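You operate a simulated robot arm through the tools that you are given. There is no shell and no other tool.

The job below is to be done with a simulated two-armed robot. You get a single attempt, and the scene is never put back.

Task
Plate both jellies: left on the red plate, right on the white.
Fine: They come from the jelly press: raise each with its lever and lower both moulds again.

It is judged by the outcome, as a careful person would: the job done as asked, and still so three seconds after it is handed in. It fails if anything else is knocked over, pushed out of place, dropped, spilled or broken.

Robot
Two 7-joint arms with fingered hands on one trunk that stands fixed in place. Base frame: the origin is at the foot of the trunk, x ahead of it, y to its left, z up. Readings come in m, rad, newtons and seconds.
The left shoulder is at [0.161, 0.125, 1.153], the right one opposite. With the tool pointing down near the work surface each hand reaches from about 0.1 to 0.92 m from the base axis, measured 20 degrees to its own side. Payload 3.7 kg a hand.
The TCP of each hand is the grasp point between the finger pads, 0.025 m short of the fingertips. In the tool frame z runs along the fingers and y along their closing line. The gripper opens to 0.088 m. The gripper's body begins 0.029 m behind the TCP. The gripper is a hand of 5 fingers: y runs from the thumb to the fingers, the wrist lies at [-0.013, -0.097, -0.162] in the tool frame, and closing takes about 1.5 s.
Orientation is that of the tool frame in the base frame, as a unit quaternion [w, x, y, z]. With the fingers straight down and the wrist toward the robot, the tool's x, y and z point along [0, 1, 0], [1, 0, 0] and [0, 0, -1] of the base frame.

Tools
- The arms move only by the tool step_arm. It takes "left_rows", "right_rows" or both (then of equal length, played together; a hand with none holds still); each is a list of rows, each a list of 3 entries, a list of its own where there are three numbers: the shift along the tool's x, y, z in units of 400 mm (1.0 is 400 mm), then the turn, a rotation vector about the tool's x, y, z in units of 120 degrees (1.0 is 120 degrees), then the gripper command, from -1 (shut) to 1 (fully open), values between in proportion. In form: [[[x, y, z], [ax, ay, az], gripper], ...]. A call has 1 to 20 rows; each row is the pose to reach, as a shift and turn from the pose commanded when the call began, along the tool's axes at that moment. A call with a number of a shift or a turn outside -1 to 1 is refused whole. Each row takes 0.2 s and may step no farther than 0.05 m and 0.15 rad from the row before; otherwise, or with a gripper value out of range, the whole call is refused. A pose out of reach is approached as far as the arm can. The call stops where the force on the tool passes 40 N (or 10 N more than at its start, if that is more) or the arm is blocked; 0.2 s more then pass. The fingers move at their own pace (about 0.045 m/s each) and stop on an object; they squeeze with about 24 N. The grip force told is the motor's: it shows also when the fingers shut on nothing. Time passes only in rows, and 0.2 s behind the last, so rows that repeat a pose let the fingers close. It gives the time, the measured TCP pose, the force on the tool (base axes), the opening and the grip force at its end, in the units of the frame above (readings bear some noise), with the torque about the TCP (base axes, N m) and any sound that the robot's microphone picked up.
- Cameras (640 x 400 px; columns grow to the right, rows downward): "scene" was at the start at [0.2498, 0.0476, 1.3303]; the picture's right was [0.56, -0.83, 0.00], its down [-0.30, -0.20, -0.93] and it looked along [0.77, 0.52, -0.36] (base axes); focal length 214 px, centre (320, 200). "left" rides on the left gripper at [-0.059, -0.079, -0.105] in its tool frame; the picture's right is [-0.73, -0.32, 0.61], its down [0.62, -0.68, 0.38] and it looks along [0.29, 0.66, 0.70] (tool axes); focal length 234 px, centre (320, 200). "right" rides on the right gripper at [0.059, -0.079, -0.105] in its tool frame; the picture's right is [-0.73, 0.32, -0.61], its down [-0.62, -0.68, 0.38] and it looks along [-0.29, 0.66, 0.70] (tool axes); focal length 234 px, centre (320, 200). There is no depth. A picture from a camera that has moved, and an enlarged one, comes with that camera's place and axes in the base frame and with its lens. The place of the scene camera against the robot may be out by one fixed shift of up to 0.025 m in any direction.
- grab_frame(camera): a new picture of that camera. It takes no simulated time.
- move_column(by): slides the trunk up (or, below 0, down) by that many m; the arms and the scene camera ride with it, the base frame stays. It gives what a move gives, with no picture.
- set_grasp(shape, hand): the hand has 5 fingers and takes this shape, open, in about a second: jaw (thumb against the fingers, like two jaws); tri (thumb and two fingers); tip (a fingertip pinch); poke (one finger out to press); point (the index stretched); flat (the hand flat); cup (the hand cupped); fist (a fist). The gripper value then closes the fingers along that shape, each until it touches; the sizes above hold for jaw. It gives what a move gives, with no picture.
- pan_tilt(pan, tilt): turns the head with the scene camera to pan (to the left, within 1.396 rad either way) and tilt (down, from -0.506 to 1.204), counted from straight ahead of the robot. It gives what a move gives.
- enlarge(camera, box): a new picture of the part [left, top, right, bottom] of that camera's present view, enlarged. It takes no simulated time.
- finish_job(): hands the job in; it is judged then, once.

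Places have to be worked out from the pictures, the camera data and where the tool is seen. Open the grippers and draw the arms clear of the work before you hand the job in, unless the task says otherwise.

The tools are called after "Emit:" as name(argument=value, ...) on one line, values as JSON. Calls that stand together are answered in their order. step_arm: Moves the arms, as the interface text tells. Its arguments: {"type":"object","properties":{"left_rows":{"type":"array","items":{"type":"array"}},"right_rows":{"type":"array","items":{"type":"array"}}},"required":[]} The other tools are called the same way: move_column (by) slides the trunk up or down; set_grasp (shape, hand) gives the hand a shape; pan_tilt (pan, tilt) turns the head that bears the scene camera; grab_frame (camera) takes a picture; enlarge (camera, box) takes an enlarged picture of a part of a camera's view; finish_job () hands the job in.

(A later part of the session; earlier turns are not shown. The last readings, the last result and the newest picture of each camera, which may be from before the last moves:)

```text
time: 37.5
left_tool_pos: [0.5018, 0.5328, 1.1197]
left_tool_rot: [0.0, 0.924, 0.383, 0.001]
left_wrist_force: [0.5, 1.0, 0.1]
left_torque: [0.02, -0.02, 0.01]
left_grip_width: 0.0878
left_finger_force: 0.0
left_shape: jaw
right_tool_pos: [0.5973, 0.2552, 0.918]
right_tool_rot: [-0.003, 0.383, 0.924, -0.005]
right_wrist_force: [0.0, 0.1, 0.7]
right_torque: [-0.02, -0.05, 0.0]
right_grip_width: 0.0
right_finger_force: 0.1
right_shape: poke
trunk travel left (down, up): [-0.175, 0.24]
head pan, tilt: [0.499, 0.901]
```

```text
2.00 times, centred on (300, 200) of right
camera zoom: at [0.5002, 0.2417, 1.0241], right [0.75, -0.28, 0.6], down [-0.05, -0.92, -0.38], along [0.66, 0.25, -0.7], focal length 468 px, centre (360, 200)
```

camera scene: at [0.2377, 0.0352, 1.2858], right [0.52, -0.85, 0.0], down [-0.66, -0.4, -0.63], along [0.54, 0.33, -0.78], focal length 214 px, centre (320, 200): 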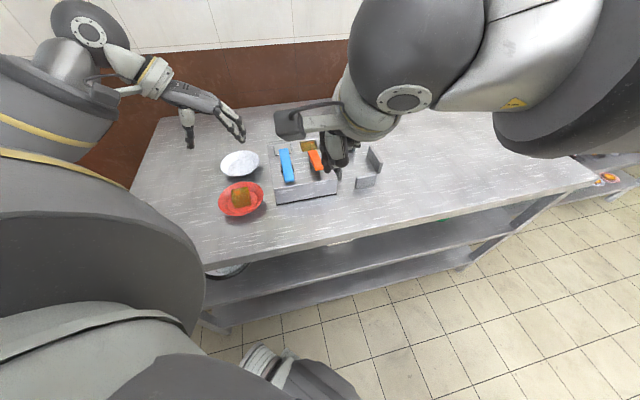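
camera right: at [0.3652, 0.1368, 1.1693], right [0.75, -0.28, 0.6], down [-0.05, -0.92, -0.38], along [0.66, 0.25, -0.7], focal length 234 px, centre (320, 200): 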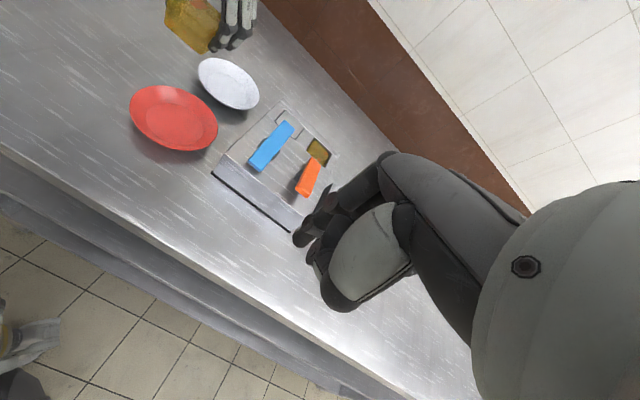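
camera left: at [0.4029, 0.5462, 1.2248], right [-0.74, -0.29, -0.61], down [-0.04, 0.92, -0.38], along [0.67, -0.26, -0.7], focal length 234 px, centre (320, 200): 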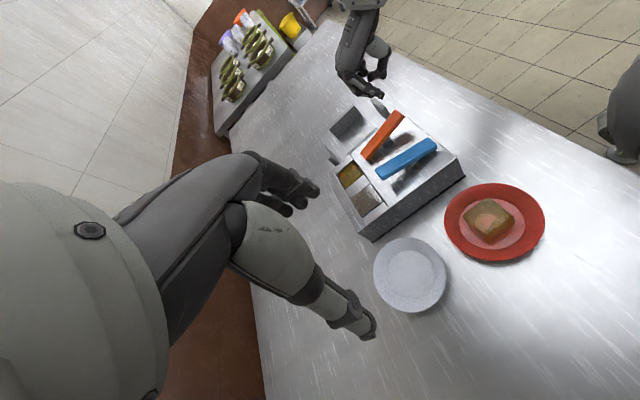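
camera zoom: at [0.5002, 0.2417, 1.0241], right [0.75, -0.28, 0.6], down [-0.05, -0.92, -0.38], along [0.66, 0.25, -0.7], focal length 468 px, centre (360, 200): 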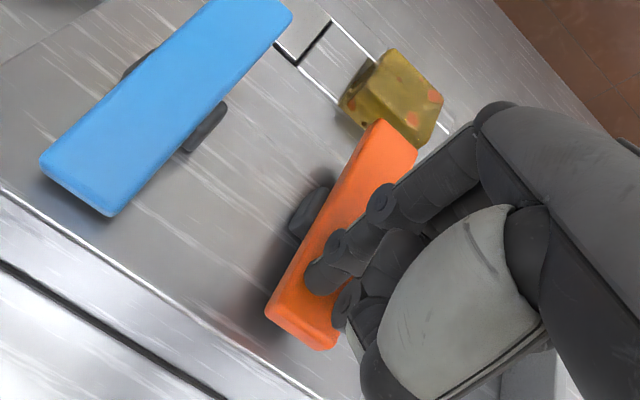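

The orange lever is moving and jelly 2 is rising. I'll press to the end stop the same way as before.

Emit:
step_arm(right_rows=[[[0, 0, 0.01], [0, 0, 0], 1], [[0, 0, 0.02], [0, 0, 0], 1], [[0, 0, 0.025], [0, 0, 0], 1], [[0, 0, 0.025], [0, 0, 0], 1]])

Emit:
enlarge(camera="left", box=[320, 80, 480, 240])

Emit:
enlarge(camera="right", box=[200, 80, 400, 280])

```text
time: 38.5
left_tool_pos: [0.5003, 0.5326, 1.1215]
left_tool_rot: [-0.001, 0.924, 0.382, 0.001]
left_wrist_force: [0.2, 0.3, -0.1]
left_torque: [0.01, 0.02, -0.03]
left_grip_width: 0.0876
left_finger_force: 0.1
left_shape: jaw
right_tool_pos: [0.5968, 0.2561, 0.9101]
right_tool_rot: [-0.003, 0.384, 0.923, -0.002]
right_wrist_force: [0.5, -2.1, 12.8]
right_torque: [0.01, -0.04, -0.01]
right_grip_width: 0.0001
right_finger_force: 0.1
right_shape: poke
trunk travel left (down, up): [-0.175, 0.24]
head pan, tilt: [0.499, 0.901]
```

```text
2.50 times, centred on (400, 160) of left
camera zoom: at [0.4019, 0.5455, 1.2259], right [-0.74, -0.28, -0.61], down [-0.04, 0.92, -0.38], along [0.67, -0.26, -0.7], focal length 585 px, centre (120, 300)
```

zoom: 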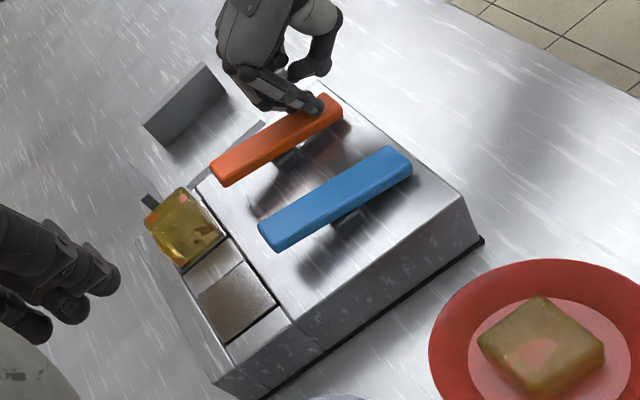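

```text
2.00 times, centred on (300, 180) of right
camera zoom: at [0.4997, 0.2426, 1.0162], right [0.74, -0.28, 0.6], down [-0.05, -0.92, -0.38], along [0.67, 0.26, -0.7], focal length 468 px, centre (360, 240)
```

zoom: 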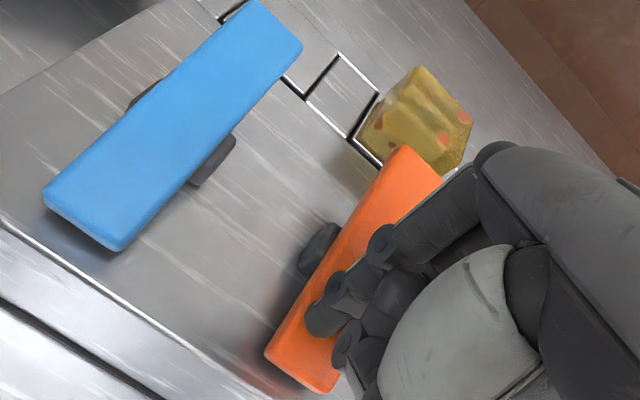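

Jelly 2 is fully raised at the stop (12.8 N). I'll lift the finger and withdraw the right hand.

Emit:
step_arm(right_rows=[[[0, 0, -0.02], [0, 0, 0], 1], [[0, 0, -0.06], [0, 0, 0], 1], [[0, 0, -0.14], [0, 0, 0], 1], [[0, 0, -0.22], [0, 0, 0], 1], [[0.02, -0.09, -0.28], [0, 0, 0], 1], [[0.04, -0.19, -0.33], [0, 0, 0], 1], [[0.055, -0.29, -0.37], [0, 0, 0], 1], [[0.058, -0.37, -0.38], [0, 0, 0], 1], [[0.058, -0.428, -0.38], [0, 0, 0], 1]])

Emit:
enlarge(camera="left", box=[320, 80, 480, 240])

Emit:
grab_frame(camera="right")

Emit:
grab_frame(camera="left")

```text
time: 40.5
left_tool_pos: [0.5014, 0.5321, 1.1204]
left_tool_rot: [0.0, 0.924, 0.382, 0.0]
left_wrist_force: [-0.1, 0.0, 0.3]
left_torque: [-0.04, 0.0, 0.01]
left_grip_width: 0.0876
left_finger_force: 0.1
left_shape: jaw
right_tool_pos: [0.4576, 0.1539, 1.0634]
right_tool_rot: [-0.003, 0.383, 0.924, -0.004]
right_wrist_force: [-0.7, 0.3, 0.6]
right_torque: [0.0, -0.04, 0.0]
right_grip_width: 0.0002
right_finger_force: 0.1
right_shape: poke
trunk travel left (down, up): [-0.175, 0.24]
head pan, tilt: [0.499, 0.901]
```

```text
2.50 times, centred on (400, 160) of left
camera zoom: at [0.4028, 0.5459, 1.225], right [-0.74, -0.29, -0.61], down [-0.04, 0.92, -0.38], along [0.67, -0.26, -0.7], focal length 585 px, centre (120, 300)
```

zoom: 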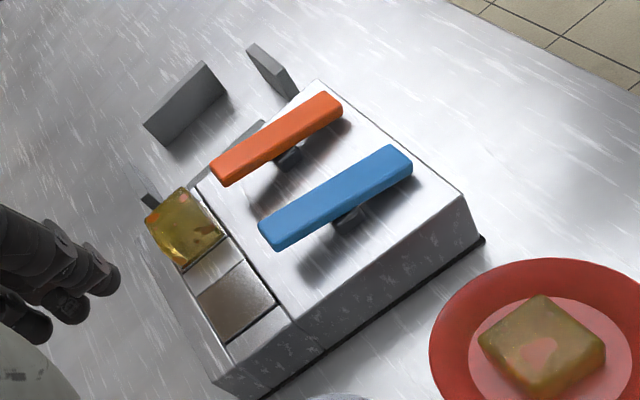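

```text
taken
camera right: at [0.3616, 0.1402, 1.1689], right [0.75, -0.28, 0.6], down [-0.05, -0.92, -0.38], along [0.66, 0.25, -0.7], focal length 234 px, centre (320, 200)
```

right: 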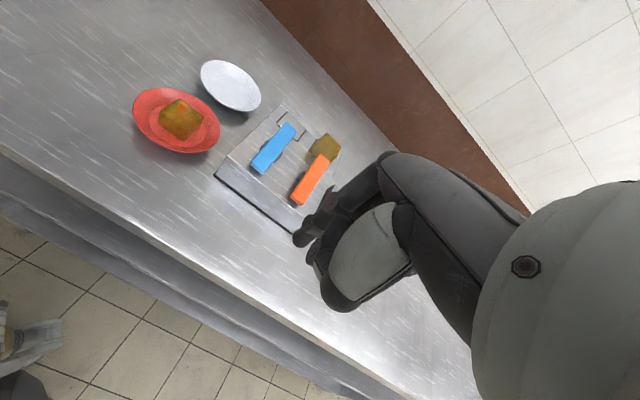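

```text
taken
camera left: at [0.4028, 0.5459, 1.225], right [-0.74, -0.29, -0.61], down [-0.04, 0.92, -0.38], along [0.67, -0.26, -0.7], focal length 234 px, centre (320, 200)
```

left: 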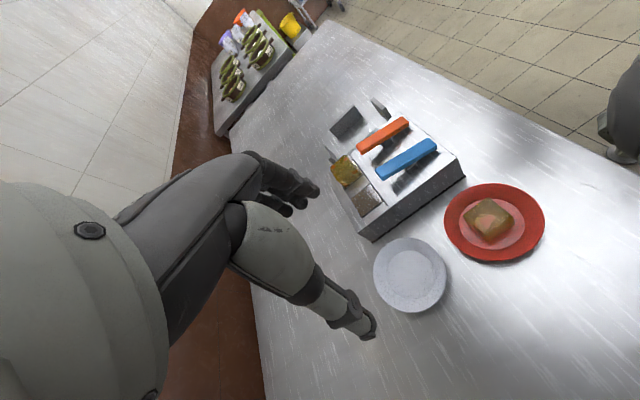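

The orange lever stays down too. I'll move the left hand above jelly 2, which I expect at about [0.685, 0.352].

Emit:
step_arm(left_rows=[[[0, 0.08, 0], [0, 0, 0], 1], [[0, 0.16, 0], [0, 0, 0], 1], [[0, 0.24, 0], [0, 0, 0], 1], [[0, 0.32, 0.02], [0, 0, 0], 1], [[0.003, 0.4, 0.06], [0, 0, 0], 1], [[0.007, 0.48, 0.1], [0, 0, 0], 1], [[0.007, 0.56, 0.15], [0, 0, 0], 1], [[0.007, 0.6435, 0.2], [0, 0, 0], 1], [[0.007, 0.6435, 0.2], [0, 0, 0], 1]])

Emit:
grab_frame(camera="left")

Emit:
enlarge(camera="left", box=[330, 170, 460, 300])

Emit:
enlarge(camera="right", box=[220, 0, 420, 200])

```text
time: 42.5
left_tool_pos: [0.6836, 0.3543, 1.0416]
left_tool_rot: [0.0, 0.924, 0.382, 0.001]
left_wrist_force: [1.5, -0.3, -0.6]
left_torque: [0.02, 0.02, 0.0]
left_grip_width: 0.0878
left_finger_force: 0.1
left_shape: jaw
right_tool_pos: [0.4579, 0.1553, 1.0619]
right_tool_rot: [-0.001, 0.384, 0.923, -0.004]
right_wrist_force: [-0.6, 0.0, 0.0]
right_torque: [-0.05, -0.01, 0.0]
right_grip_width: 0.0
right_finger_force: 0.1
right_shape: poke
trunk travel left (down, up): [-0.175, 0.24]
head pan, tilt: [0.499, 0.901]
```

```text
taken
camera left: at [0.5857, 0.3678, 1.1456], right [-0.74, -0.29, -0.61], down [-0.04, 0.92, -0.38], along [0.67, -0.26, -0.69], focal length 234 px, centre (320, 200)
```

left: 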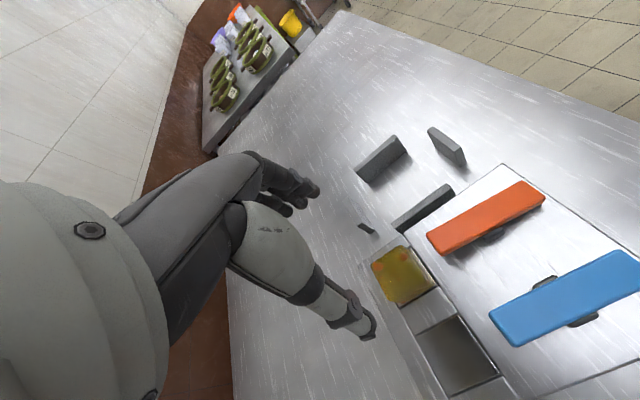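

```text
3.08 times, centred on (395, 235) of left
camera zoom: at [0.5857, 0.3678, 1.1456], right [-0.74, -0.29, -0.61], down [-0.04, 0.92, -0.38], along [0.67, -0.26, -0.69], focal length 720 px, centre (89, 92)
```

zoom: 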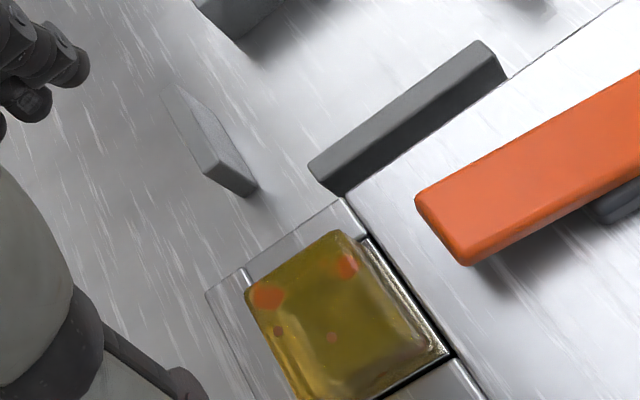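

```text
2.00 times, centred on (320, 100) of right
camera zoom: at [0.3615, 0.1406, 1.169], right [0.75, -0.28, 0.6], down [-0.05, -0.92, -0.38], along [0.66, 0.25, -0.7], focal length 468 px, centre (320, 400)
```

zoom: 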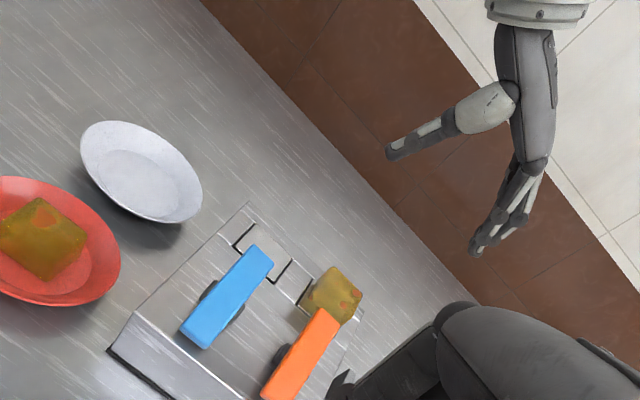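

Jelly 2's top is centred at about [0.687, 0.350]. I'll shift a few mm to centre on it and go down to just above grasp height.

Emit:
step_arm(left_rows=[[[0, 0.01, 0.07], [0, 0, 0], 1], [[0, 0.019, 0.14], [0, 0, 0], 1], [[0, 0.019, 0.21], [0, 0, 0], 1], [[0, 0.019, 0.27], [0, 0, 0], 1], [[0, 0.019, 0.3], [0, 0, 0], 1], [[0, 0.019, 0.3], [0, 0, 0], 1]])

Emit:
enlarge(camera="left", box=[230, 130, 460, 360])

Emit:
enlarge(camera="right", box=[260, 40, 400, 180])

Emit:
grab_frame(camera="scene")

```text
time: 43.9
left_tool_pos: [0.6897, 0.3475, 0.9217]
left_tool_rot: [0.0, 0.924, 0.382, 0.0]
left_wrist_force: [1.3, 0.5, 0.3]
left_torque: [-0.01, 0.01, -0.01]
left_grip_width: 0.0879
left_finger_force: 0.0
left_shape: jaw
right_tool_pos: [0.4578, 0.1528, 1.0624]
right_tool_rot: [-0.004, 0.383, 0.924, -0.003]
right_wrist_force: [0.4, 0.0, 0.1]
right_torque: [-0.04, -0.01, 0.01]
right_grip_width: 0.0
right_finger_force: 0.1
right_shape: poke
trunk travel left (down, up): [-0.175, 0.24]
head pan, tilt: [0.499, 0.901]
```

```text
1.74 times, centred on (345, 245) of left
camera zoom: at [0.5908, 0.3615, 1.0252], right [-0.74, -0.29, -0.61], down [-0.04, 0.92, -0.38], along [0.67, -0.26, -0.7], focal length 407 px, centre (276, 122)
```

zoom: 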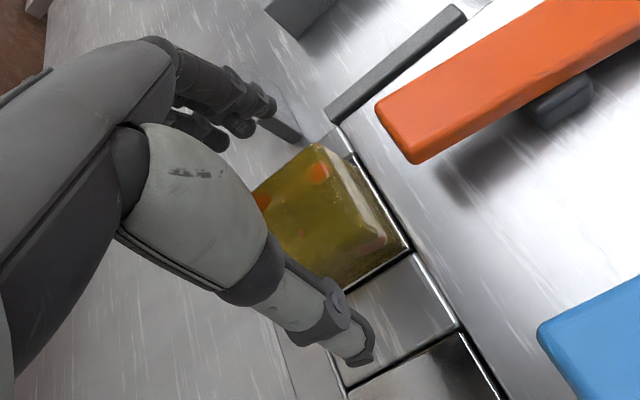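

```text
2.86 times, centred on (330, 110) of right
camera zoom: at [0.362, 0.1407, 1.1686], right [0.75, -0.28, 0.6], down [-0.05, -0.92, -0.38], along [0.66, 0.25, -0.7], focal length 669 px, centre (291, 457)
```

zoom: 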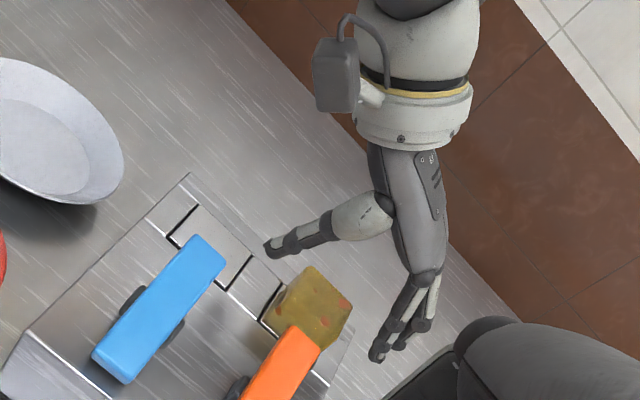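

```text
taken
camera scene: at [0.2421, 0.0303, 1.2879], right [0.45, -0.9, 0.0], down [-0.68, -0.34, -0.65], along [0.58, 0.29, -0.76], focal length 214 px, centre (320, 200)
```

scene: 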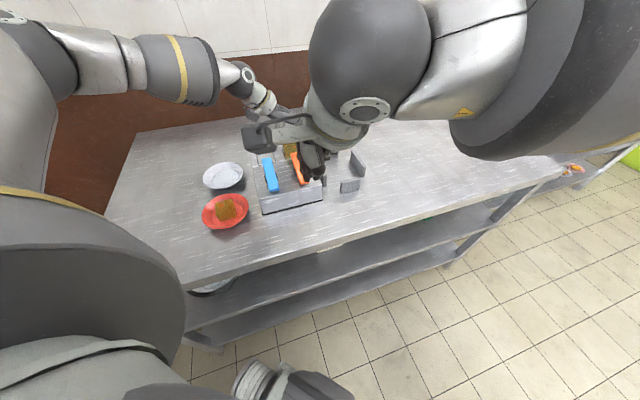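

The fingers straddle jelly 2 and are clear of the grey blocks. I'll lower to grasp height (TCP z about 0.900).

Emit:
step_arm(left_rows=[[[0, 0, 0.02], [0, 0, 0], 1], [[0, 0, 0.04], [0, 0, 0], 1], [[0, 0, 0.053], [0, 0, 0], 1], [[0, 0, 0.053], [0, 0, 0], 1]])

Emit:
enlarge(camera="left", box=[230, 130, 430, 360])

Emit:
enlarge(camera="right", box=[270, 60, 390, 180])

```text
time: 44.9
left_tool_pos: [0.6887, 0.3492, 0.8995]
left_tool_rot: [0.0, 0.924, 0.383, 0.001]
left_wrist_force: [0.2, 0.4, -0.1]
left_torque: [0.0, -0.04, -0.04]
left_grip_width: 0.0874
left_finger_force: 0.2
left_shape: jaw
right_tool_pos: [0.4595, 0.1532, 1.0625]
right_tool_rot: [-0.004, 0.384, 0.923, -0.004]
right_wrist_force: [0.3, 0.5, -0.2]
right_torque: [0.0, -0.02, 0.02]
right_grip_width: 0.0
right_finger_force: 0.0
right_shape: poke
trunk travel left (down, up): [-0.175, 0.24]
head pan, tilt: [0.499, 0.901]
```

```text
1.74 times, centred on (330, 245) of left
camera zoom: at [0.591, 0.3624, 1.0035], right [-0.74, -0.29, -0.61], down [-0.04, 0.92, -0.38], along [0.67, -0.26, -0.7], focal length 407 px, centre (303, 122)
```

zoom: 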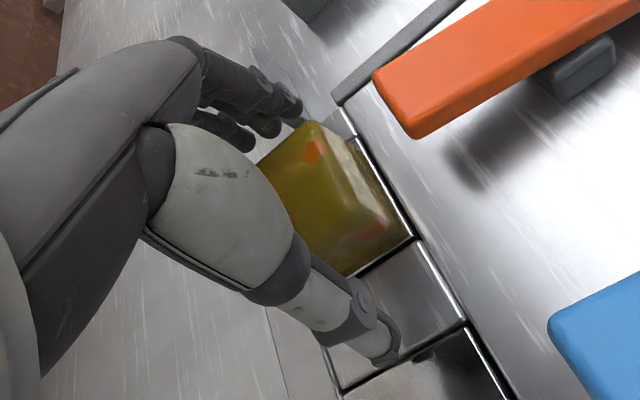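

```text
3.33 times, centred on (330, 120) of right
camera zoom: at [0.362, 0.1407, 1.1686], right [0.75, -0.28, 0.6], down [-0.05, -0.92, -0.38], along [0.66, 0.25, -0.7], focal length 781 px, centre (287, 467)
```

zoom: 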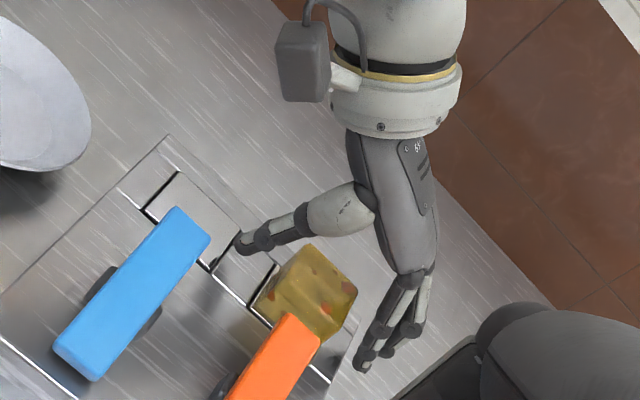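

Everything is clear with no contact force. I'll close gradually onto jelly 2.

Emit:
step_arm(left_rows=[[[0, 0, 0], [0, 0, 0], 0.6], [[0, 0, 0], [0, 0, 0], 0.3], [[0, 0, 0], [0, 0, 0], 0.1], [[0, 0, 0], [0, 0, 0], 0.05], [[0, 0, 0], [0, 0, 0], 0.0], [[0, 0, 0], [0, 0, 0], -0.04], [[0, 0, 0], [0, 0, 0], -0.08], [[0, 0, 0], [0, 0, 0], -0.12], [[0, 0, 0], [0, 0, 0], -0.12]])

Emit:
enlarge(camera="left", box=[230, 130, 430, 360])

Emit:
enlarge(camera="right", box=[270, 60, 390, 180])

```text
time: 46.9
left_tool_pos: [0.689, 0.3491, 0.8993]
left_tool_rot: [0.0, 0.924, 0.383, 0.0]
left_wrist_force: [0.5, 1.1, 0.2]
left_torque: [0.03, 0.05, 0.0]
left_grip_width: 0.0386
left_finger_force: 23.6
left_shape: jaw
right_tool_pos: [0.4578, 0.1548, 1.0633]
right_tool_rot: [-0.003, 0.384, 0.923, -0.004]
right_wrist_force: [-0.5, 0.1, -0.6]
right_torque: [-0.02, -0.01, 0.0]
right_grip_width: 0.0
right_finger_force: 0.1
right_shape: poke
trunk travel left (down, up): [-0.175, 0.24]
head pan, tilt: [0.499, 0.901]
```

```text
1.74 times, centred on (330, 245) of left
camera zoom: at [0.591, 0.3625, 1.0035], right [-0.74, -0.29, -0.61], down [-0.04, 0.92, -0.38], along [0.67, -0.26, -0.7], focal length 407 px, centre (303, 122)
```

zoom: 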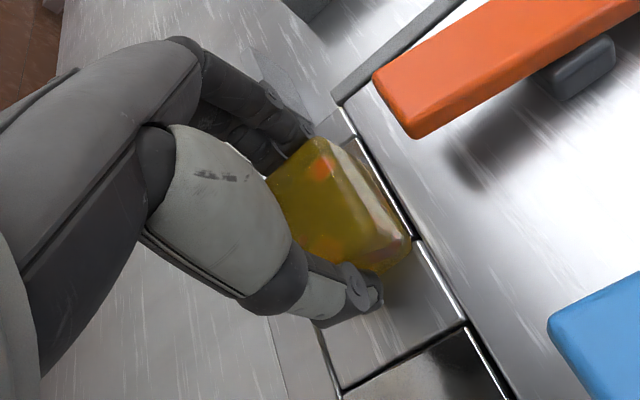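

```text
3.33 times, centred on (330, 120) of right
camera zoom: at [0.3621, 0.1407, 1.1685], right [0.75, -0.28, 0.6], down [-0.05, -0.92, -0.38], along [0.66, 0.25, -0.7], focal length 781 px, centre (287, 467)
```

zoom: 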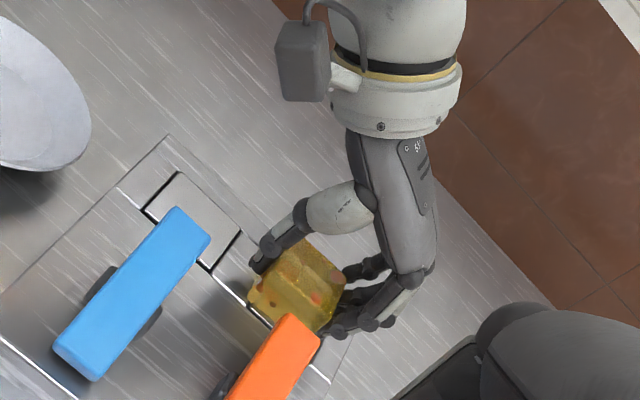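

Jelly 2 is gripped the same way as the first (38.6 mm, 23.6 N). I'll lift it slowly and check.

Emit:
step_arm(left_rows=[[[0, 0, -0.02], [0, 0, 0], -0.12], [[0, 0, -0.05], [0, 0, 0], -0.12], [[0, 0, -0.1], [0, 0, 0], -0.12], [[0, 0, -0.17], [0, 0, 0], -0.12], [[0, 0, -0.25], [0, 0, 0], -0.12], [[0, 0, -0.25], [0, 0, 0], -0.12]])

Emit:
enlarge(camera="left", box=[230, 130, 430, 360])

Emit:
enlarge(camera="right", box=[250, 20, 390, 160])

```text
time: 48.2
left_tool_pos: [0.6886, 0.3482, 0.9982]
left_tool_rot: [0.0, 0.924, 0.383, 0.0]
left_wrist_force: [-0.2, 0.2, -0.1]
left_torque: [-0.02, 0.02, -0.03]
left_grip_width: 0.0385
left_finger_force: 24.4
left_shape: jaw
right_tool_pos: [0.4586, 0.154, 1.0622]
right_tool_rot: [-0.004, 0.383, 0.924, -0.004]
right_wrist_force: [0.0, -0.5, 0.7]
right_torque: [0.0, 0.01, -0.02]
right_grip_width: 0.0
right_finger_force: 0.1
right_shape: poke
trunk travel left (down, up): [-0.175, 0.24]
head pan, tilt: [0.499, 0.901]
```

```text
1.74 times, centred on (330, 245) of left
camera zoom: at [0.5907, 0.3613, 1.1026], right [-0.74, -0.29, -0.61], down [-0.04, 0.92, -0.38], along [0.67, -0.26, -0.7], focal length 407 px, centre (303, 122)
```

zoom: 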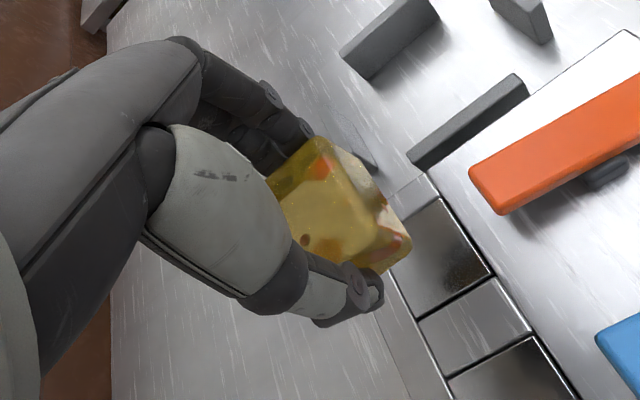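

```text
2.86 times, centred on (320, 90) of right
camera zoom: at [0.3626, 0.1409, 1.1682], right [0.75, -0.28, 0.6], down [-0.05, -0.92, -0.38], along [0.66, 0.25, -0.7], focal length 669 px, centre (320, 514)
```

zoom: 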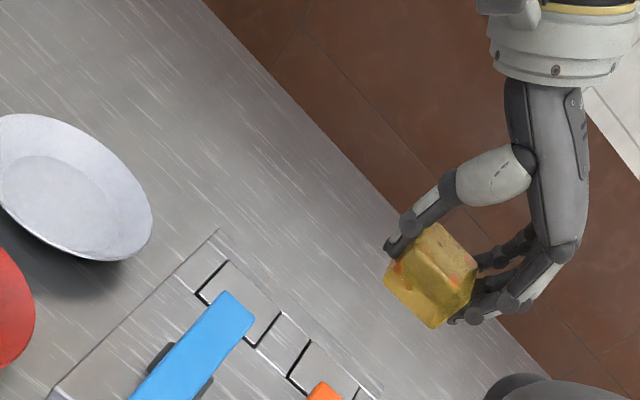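

Jelly 2 is held securely. I'll carry it across to above the white plate, which I expect near [0.547, 0.514], and check alignment there.

Emit:
step_arm(left_rows=[[[0.005, -0.06, 0], [0, 0, 0], -0.12], [[0.01, -0.13, 0], [0, 0, 0], -0.12], [[0.015, -0.205, 0], [0, 0, 0], -0.12], [[0.02, -0.28, 0], [0, 0, 0], -0.12], [[0.025, -0.355, 0], [0, 0, 0], -0.12], [[0.03, -0.43, 0], [0, 0, 0], -0.12], [[0.035, -0.5, 0], [0, 0, 0], -0.12], [[0.04, -0.543, 0], [0, 0, 0], -0.12], [[0.04, -0.543, 0], [0, 0, 0], -0.12]])

Emit:
grab_frame(camera="left")

Emit:
enlarge(camera="right", box=[110, 10, 290, 180])

Emit:
enlarge(camera="scene", box=[150, 100, 290, 240])

```text
time: 50.2
left_tool_pos: [0.5486, 0.5126, 1.0011]
left_tool_rot: [0.001, 0.924, 0.383, 0.001]
left_wrist_force: [0.0, -0.2, -1.2]
left_torque: [0.01, -0.02, -0.02]
left_grip_width: 0.0387
left_finger_force: 24.2
left_shape: jaw
right_tool_pos: [0.4575, 0.155, 1.0632]
right_tool_rot: [-0.004, 0.384, 0.923, -0.004]
right_wrist_force: [0.1, 0.4, 0.4]
right_torque: [-0.01, -0.02, 0.0]
right_grip_width: 0.0001
right_finger_force: 0.1
right_shape: poke
trunk travel left (down, up): [-0.175, 0.24]
head pan, tilt: [0.499, 0.901]
```

```text
taken
camera left: at [0.4509, 0.5264, 1.1048], right [-0.74, -0.29, -0.61], down [-0.04, 0.92, -0.38], along [0.67, -0.26, -0.7], focal length 234 px, centre (320, 200)
```

left: 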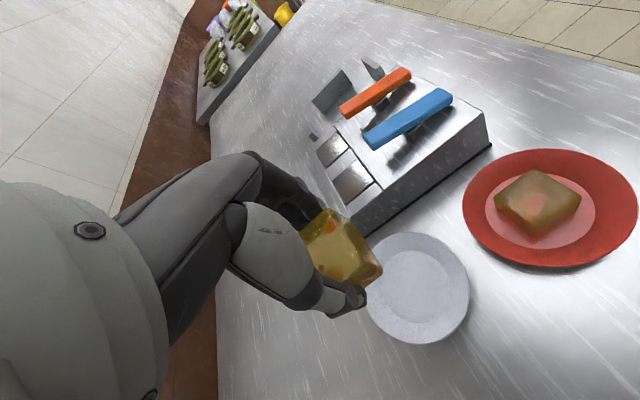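

```text
2.35 times, centred on (200, 95) of right
camera zoom: at [0.3622, 0.1407, 1.1685], right [0.75, -0.28, 0.6], down [-0.05, -0.92, -0.38], along [0.66, 0.25, -0.7], focal length 551 px, centre (602, 447)
```

zoom: 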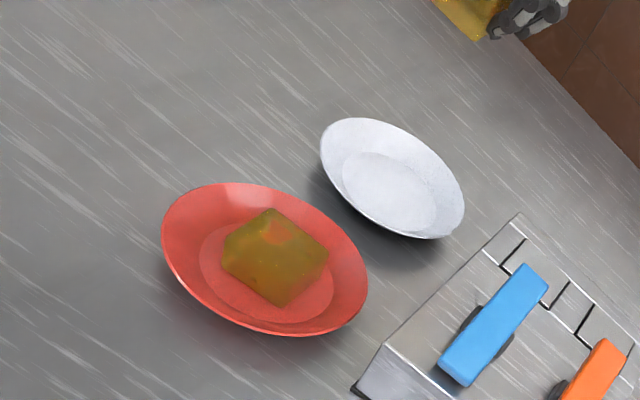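

```text
2.86 times, centred on (220, 170) of scene
camera zoom: at [0.2356, 0.0361, 1.2838], right [0.54, -0.84, 0.0], down [-0.67, -0.43, -0.61], along [0.51, 0.33, -0.79], focal length 613 px, centre (606, 286)
```

zoom: 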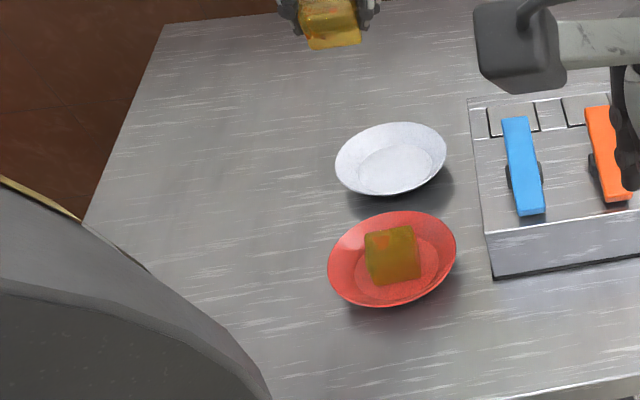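

I'll zoom on the white plate from the left camera to fix its centre and flat radius accurately.

Emit:
enlarge(camera="left", box=[340, 210, 490, 360])

Emit:
enlarge(camera="right", box=[190, 40, 270, 120])

```text
2.67 times, centred on (415, 285) of left
camera zoom: at [0.4509, 0.5264, 1.1048], right [-0.74, -0.29, -0.61], down [-0.04, 0.92, -0.38], along [0.67, -0.26, -0.7], focal length 624 px, centre (67, -27)
```

zoom: 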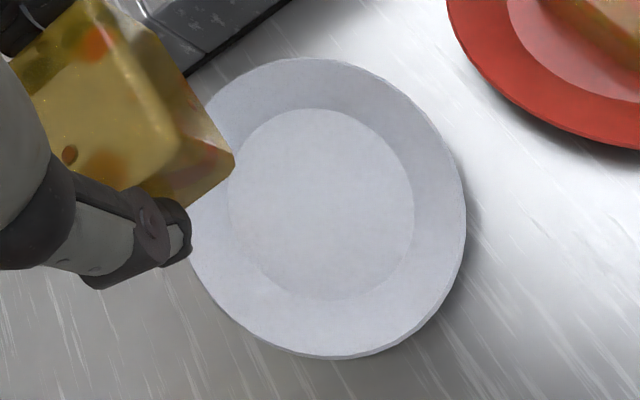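

```text
5.00 times, centred on (230, 80) of right
camera zoom: at [0.3622, 0.1407, 1.1685], right [0.75, -0.28, 0.6], down [-0.05, -0.92, -0.38], along [0.66, 0.25, -0.7], focal length 1171 px, centre (770, 800)
```

zoom: 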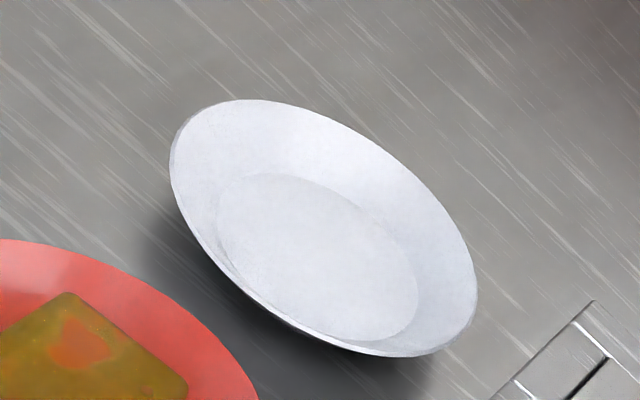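

The white plate's flat is centred at about [0.549, 0.516] with a radius of about 0.041. I'll offset the TCP slightly so both jelly and fingers stay inside the flat, and lower to z 0.86.

Emit:
step_arm(left_rows=[[[-0.007, 0.004, 0.07], [0, 0, 0], -0.12], [[-0.0134, 0.007, 0.14], [0, 0, 0], -0.12], [[-0.0134, 0.007, 0.21], [0, 0, 0], -0.12], [[-0.0134, 0.007, 0.27], [0, 0, 0], -0.12], [[-0.0134, 0.007, 0.32], [0, 0, 0], -0.12], [[-0.0134, 0.007, 0.35], [0, 0, 0], -0.12], [[-0.0134, 0.007, 0.35], [0, 0, 0], -0.12]])

Emit:
enlarge(camera="left", box=[250, 180, 470, 400])

Emit:
enlarge(camera="right", box=[170, 10, 290, 130])

Emit:
enlarge(camera="scene", box=[190, 120, 290, 220])

```text
time: 51.9
left_tool_pos: [0.5442, 0.5084, 0.8586]
left_tool_rot: [0.0, 0.924, 0.382, 0.0]
left_wrist_force: [0.4, -0.5, -1.2]
left_torque: [0.02, 0.0, -0.01]
left_grip_width: 0.0384
left_finger_force: 23.7
left_shape: jaw
right_tool_pos: [0.4591, 0.1539, 1.0626]
right_tool_rot: [-0.004, 0.383, 0.924, -0.003]
right_wrist_force: [0.8, -0.1, 0.9]
right_torque: [-0.04, -0.02, 0.0]
right_grip_width: 0.0
right_finger_force: 0.0
right_shape: poke
trunk travel left (down, up): [-0.175, 0.24]
head pan, tilt: [0.499, 0.901]
```

```text
1.82 times, centred on (360, 290) of left
camera zoom: at [0.4466, 0.5221, 0.9627], right [-0.74, -0.29, -0.61], down [-0.04, 0.92, -0.38], along [0.67, -0.26, -0.7], focal length 426 px, centre (247, 36)
```

zoom: 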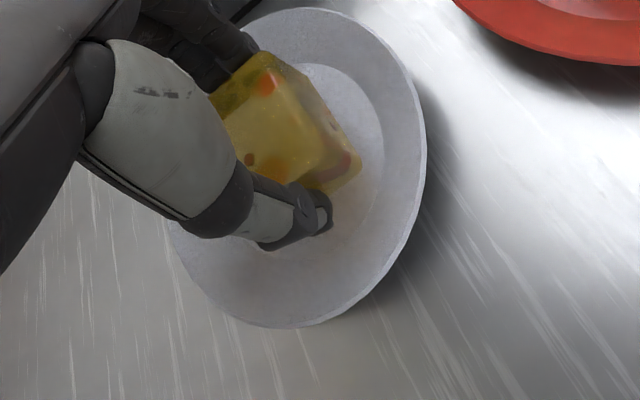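

```text
3.33 times, centred on (230, 70) of right
camera zoom: at [0.3621, 0.1407, 1.1686], right [0.75, -0.28, 0.6], down [-0.05, -0.92, -0.38], along [0.66, 0.25, -0.7], focal length 781 px, centre (620, 633)
```

zoom: 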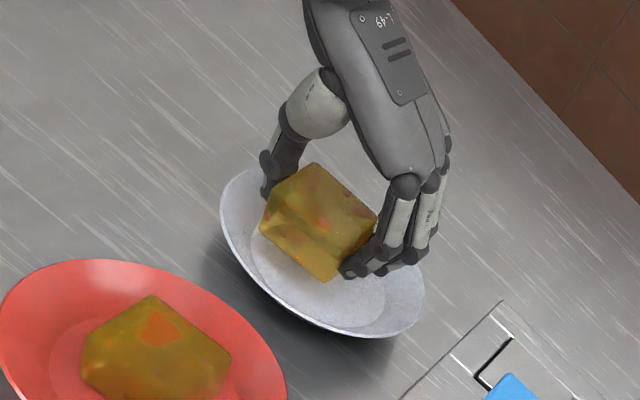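

```text
4.00 times, centred on (240, 170) of scene
camera zoom: at [0.2422, 0.0303, 1.2879], right [0.45, -0.9, 0.0], down [-0.68, -0.34, -0.65], along [0.58, 0.29, -0.76], focal length 858 px, centre (640, 320)
```

zoom: 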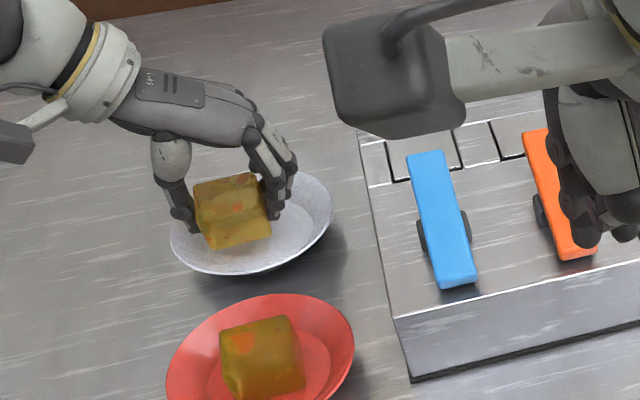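

The jelly is above the plate and the fingers are inside the rim. I'll nudge it toward the plate centre and lower in small steps.

Emit:
step_arm(left_rows=[[[0.004, 0.004, 0.0075], [0, 0, 0], -0.12], [[0.0075, 0.0075, 0.015], [0, 0, 0], -0.12], [[0.0075, 0.0075, 0.0225], [0, 0, 0], -0.12], [[0.0075, 0.0075, 0.0275], [0, 0, 0], -0.12]])

Emit:
enlarge(camera="right", box=[190, 30, 280, 120])

Emit:
enlarge(camera="left", box=[250, 180, 430, 360])

```text
time: 52.9
left_tool_pos: [0.5508, 0.5062, 0.8472]
left_tool_rot: [-0.001, 0.924, 0.382, 0.0]
left_wrist_force: [0.8, -0.4, -0.4]
left_torque: [-0.03, -0.02, -0.01]
left_grip_width: 0.0386
left_finger_force: 24.2
left_shape: jaw
right_tool_pos: [0.4593, 0.1543, 1.0634]
right_tool_rot: [-0.004, 0.384, 0.923, -0.004]
right_wrist_force: [-0.7, 0.2, 0.1]
right_torque: [0.0, -0.02, -0.01]
right_grip_width: 0.0
right_finger_force: 0.0
right_shape: poke
trunk travel left (down, up): [-0.175, 0.24]
head pan, tilt: [0.499, 0.901]
```

```text
4.44 times, centred on (235, 75) of right
camera zoom: at [0.3622, 0.1408, 1.1685], right [0.75, -0.28, 0.6], down [-0.05, -0.92, -0.38], along [0.66, 0.25, -0.7], focal length 1041 px, centre (698, 756)
```

zoom: 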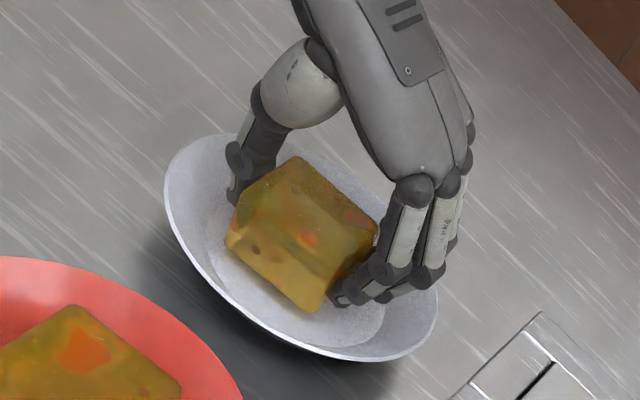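

```text
2.22 times, centred on (340, 270) of left
camera zoom: at [0.4528, 0.5206, 0.9514], right [-0.74, -0.29, -0.61], down [-0.04, 0.92, -0.38], along [0.67, -0.26, -0.7], focal length 520 px, centre (276, 44)
```

zoom: 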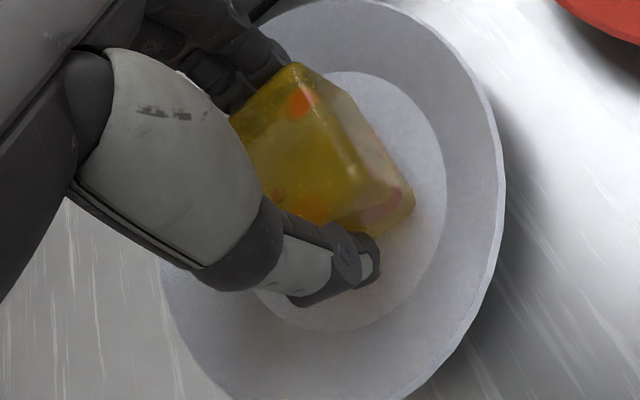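

No contact yet at z 0.847. I'll continue down in 2 mm steps toward the expected contact near 0.841.

Emit:
step_arm(left_rows=[[[0, -0.004, 0.005], [0, 0, 0], -0.12], [[0, -0.004, 0.0085], [0, 0, 0], -0.12], [[0, -0.004, 0.0085], [0, 0, 0], -0.12]])

Emit:
enlarge(camera="right", box=[190, 30, 280, 120])

```text
time: 53.6
left_tool_pos: [0.5488, 0.5066, 0.8444]
left_tool_rot: [0.0, 0.924, 0.382, 0.0]
left_wrist_force: [0.0, -0.1, -0.2]
left_torque: [0.0, 0.02, -0.02]
left_grip_width: 0.0387
left_finger_force: 24.6
left_shape: jaw
right_tool_pos: [0.4585, 0.1558, 1.0629]
right_tool_rot: [-0.003, 0.384, 0.923, -0.004]
right_wrist_force: [-0.1, 0.4, 0.0]
right_torque: [0.02, -0.02, 0.03]
right_grip_width: 0.0001
right_finger_force: 0.0
right_shape: poke
trunk travel left (down, up): [-0.175, 0.24]
head pan, tilt: [0.499, 0.901]
```

```text
4.44 times, centred on (235, 75) of right
camera zoom: at [0.3621, 0.1408, 1.1685], right [0.75, -0.28, 0.6], down [-0.05, -0.92, -0.38], along [0.66, 0.25, -0.7], focal length 1041 px, centre (698, 756)
```

zoom: 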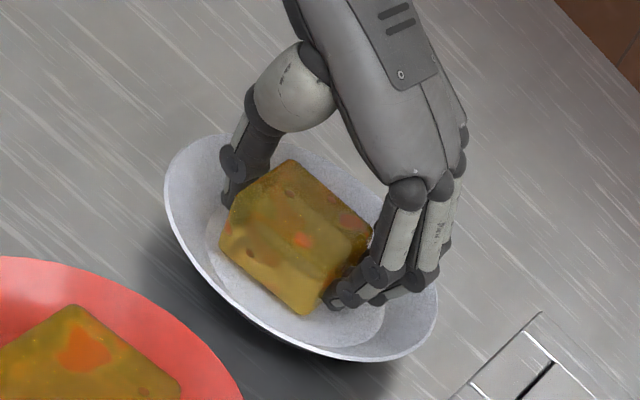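

I'll shift 3 mm further toward the back of the flat and continue down.

Emit:
step_arm(left_rows=[[[0.006, 0, 0.0025], [0, 0, 0], -0.12], [[0.009, 0, 0.005], [0, 0, 0], -0.12], [[0.009, 0, 0.0075], [0, 0, 0], -0.12], [[0.009, 0, 0.0075], [0, 0, 0], -0.12]])

Emit:
enlarge(camera="right", box=[190, 30, 280, 120])

Emit:
enlarge(camera="left", box=[250, 180, 430, 360])

```text
time: 54.6
left_tool_pos: [0.5505, 0.5093, 0.841]
left_tool_rot: [0.0, 0.924, 0.383, 0.0]
left_wrist_force: [0.0, 0.0, 1.9]
left_torque: [0.01, 0.01, -0.01]
left_grip_width: 0.0387
left_finger_force: 24.0
left_shape: jaw
right_tool_pos: [0.458, 0.1531, 1.0632]
right_tool_rot: [-0.004, 0.383, 0.924, -0.004]
right_wrist_force: [0.9, 0.1, -0.3]
right_torque: [0.01, 0.0, 0.0]
right_grip_width: 0.0
right_finger_force: 0.0
right_shape: poke
trunk travel left (down, up): [-0.175, 0.24]
head pan, tilt: [0.499, 0.901]
```

```text
4.44 times, centred on (235, 75) of right
camera zoom: at [0.362, 0.1406, 1.1686], right [0.75, -0.28, 0.6], down [-0.05, -0.92, -0.38], along [0.66, 0.25, -0.7], focal length 1041 px, centre (698, 756)
```

zoom: 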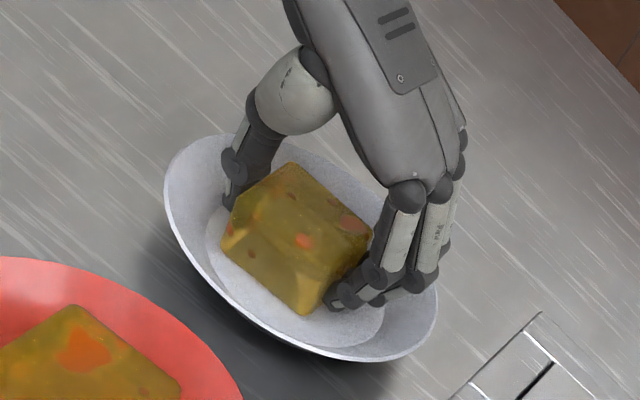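

```text
2.22 times, centred on (340, 270) of left
camera zoom: at [0.453, 0.5238, 0.9453], right [-0.74, -0.29, -0.61], down [-0.04, 0.92, -0.38], along [0.67, -0.26, -0.7], focal length 520 px, centre (276, 44)
```

zoom: 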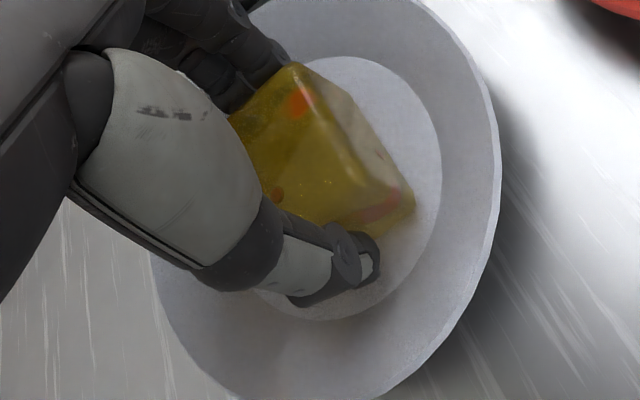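

Gentle contact now (about 3 N net upward), so the jelly rests on the plate. I'll open just enough to free it.

Emit:
step_arm(left_rows=[[[0, 0, 0], [0, 0, 0], -0.05], [[0, 0, 0], [0, 0, 0], 0.0], [[0, 0, 0], [0, 0, 0], 0.05], [[0, 0, 0], [0, 0, 0], 0.1], [[0, 0, 0], [0, 0, 0], 0.1]])

Emit:
enlarge(camera="right", box=[190, 30, 280, 120])

Emit:
enlarge(camera="left", box=[250, 180, 430, 360])

```text
time: 55.9
left_tool_pos: [0.5498, 0.5097, 0.8402]
left_tool_rot: [0.0, 0.924, 0.384, -0.001]
left_wrist_force: [0.5, 0.5, 1.3]
left_torque: [0.0, 0.0, 0.01]
left_grip_width: 0.0477
left_finger_force: 0.1
left_shape: jaw
right_tool_pos: [0.4581, 0.1538, 1.0625]
right_tool_rot: [-0.004, 0.383, 0.924, -0.003]
right_wrist_force: [-0.3, -0.9, 0.6]
right_torque: [-0.04, 0.03, -0.01]
right_grip_width: 0.0003
right_finger_force: 0.0
right_shape: poke
trunk travel left (down, up): [-0.175, 0.24]
head pan, tilt: [0.499, 0.901]
```

```text
4.44 times, centred on (235, 75) of right
camera zoom: at [0.3621, 0.1407, 1.1686], right [0.75, -0.28, 0.6], down [-0.05, -0.92, -0.38], along [0.66, 0.25, -0.7], focal length 1041 px, centre (698, 756)
```

zoom: 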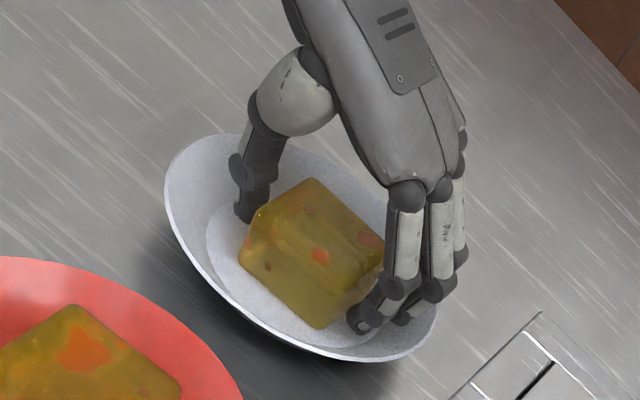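

```text
2.22 times, centred on (340, 270) of left
camera zoom: at [0.453, 0.5238, 0.9451], right [-0.74, -0.29, -0.61], down [-0.04, 0.92, -0.38], along [0.67, -0.26, -0.7], focal length 520 px, centre (276, 44)
```

zoom: 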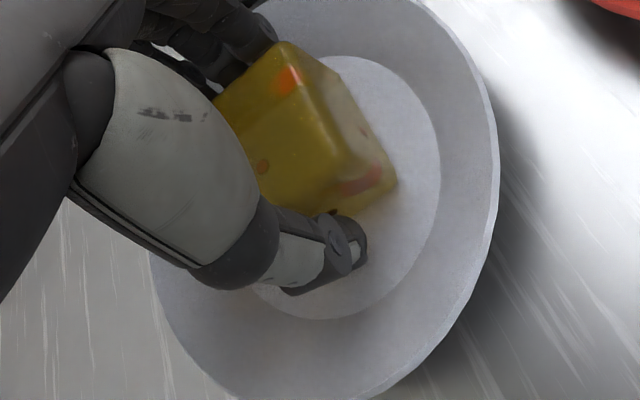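

The jelly is free of the thumb and sits near the plate centre, with the fingers still close to its right face. I'll ease up a few mm while opening slightly more, then lift.

Emit:
step_arm(left_rows=[[[0, 0, -0.004], [0, 0, 0], 0.15], [[0, 0, -0.008], [0, 0, 0], 0.22], [[0, 0, -0.012], [0, 0, 0], 0.28], [[0, 0, -0.012], [0, 0, 0], 0.28]])

Emit:
enlarge(camera="right", box=[190, 30, 280, 120])

Emit:
enlarge(camera="left", box=[250, 180, 430, 360])

```text
time: 56.9
left_tool_pos: [0.55, 0.5104, 0.8466]
left_tool_rot: [0.001, 0.924, 0.383, 0.0]
left_wrist_force: [0.1, 0.7, 1.1]
left_torque: [-0.01, 0.01, 0.05]
left_grip_width: 0.0558
left_finger_force: 0.1
left_shape: jaw
right_tool_pos: [0.4586, 0.1541, 1.0614]
right_tool_rot: [-0.003, 0.384, 0.923, -0.004]
right_wrist_force: [-0.1, -0.4, -0.7]
right_torque: [0.01, 0.0, -0.01]
right_grip_width: 0.0
right_finger_force: 0.0
right_shape: poke
trunk travel left (down, up): [-0.175, 0.24]
head pan, tilt: [0.499, 0.901]
```

```text
4.44 times, centred on (235, 75) of right
camera zoom: at [0.3621, 0.1407, 1.1686], right [0.75, -0.28, 0.6], down [-0.05, -0.92, -0.38], along [0.66, 0.25, -0.7], focal length 1041 px, centre (698, 756)
```

zoom: 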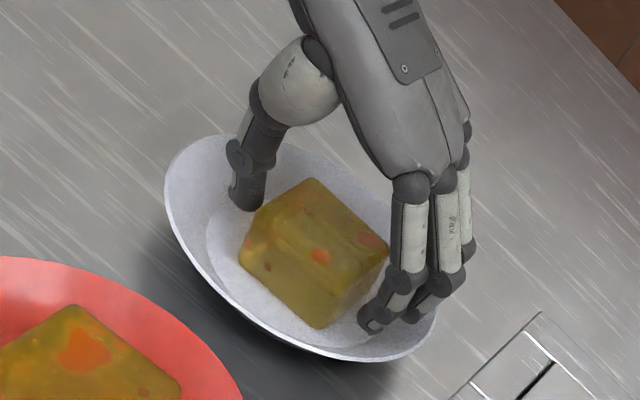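

```text
2.22 times, centred on (340, 270) of left
camera zoom: at [0.4527, 0.5235, 0.9498], right [-0.74, -0.29, -0.61], down [-0.04, 0.92, -0.38], along [0.67, -0.26, -0.7], focal length 520 px, centre (276, 44)
```

zoom: 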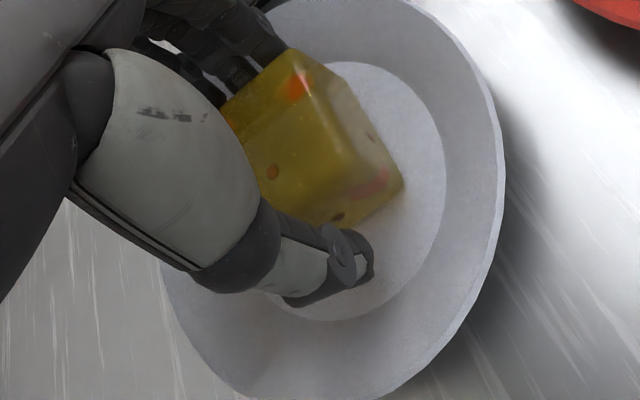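

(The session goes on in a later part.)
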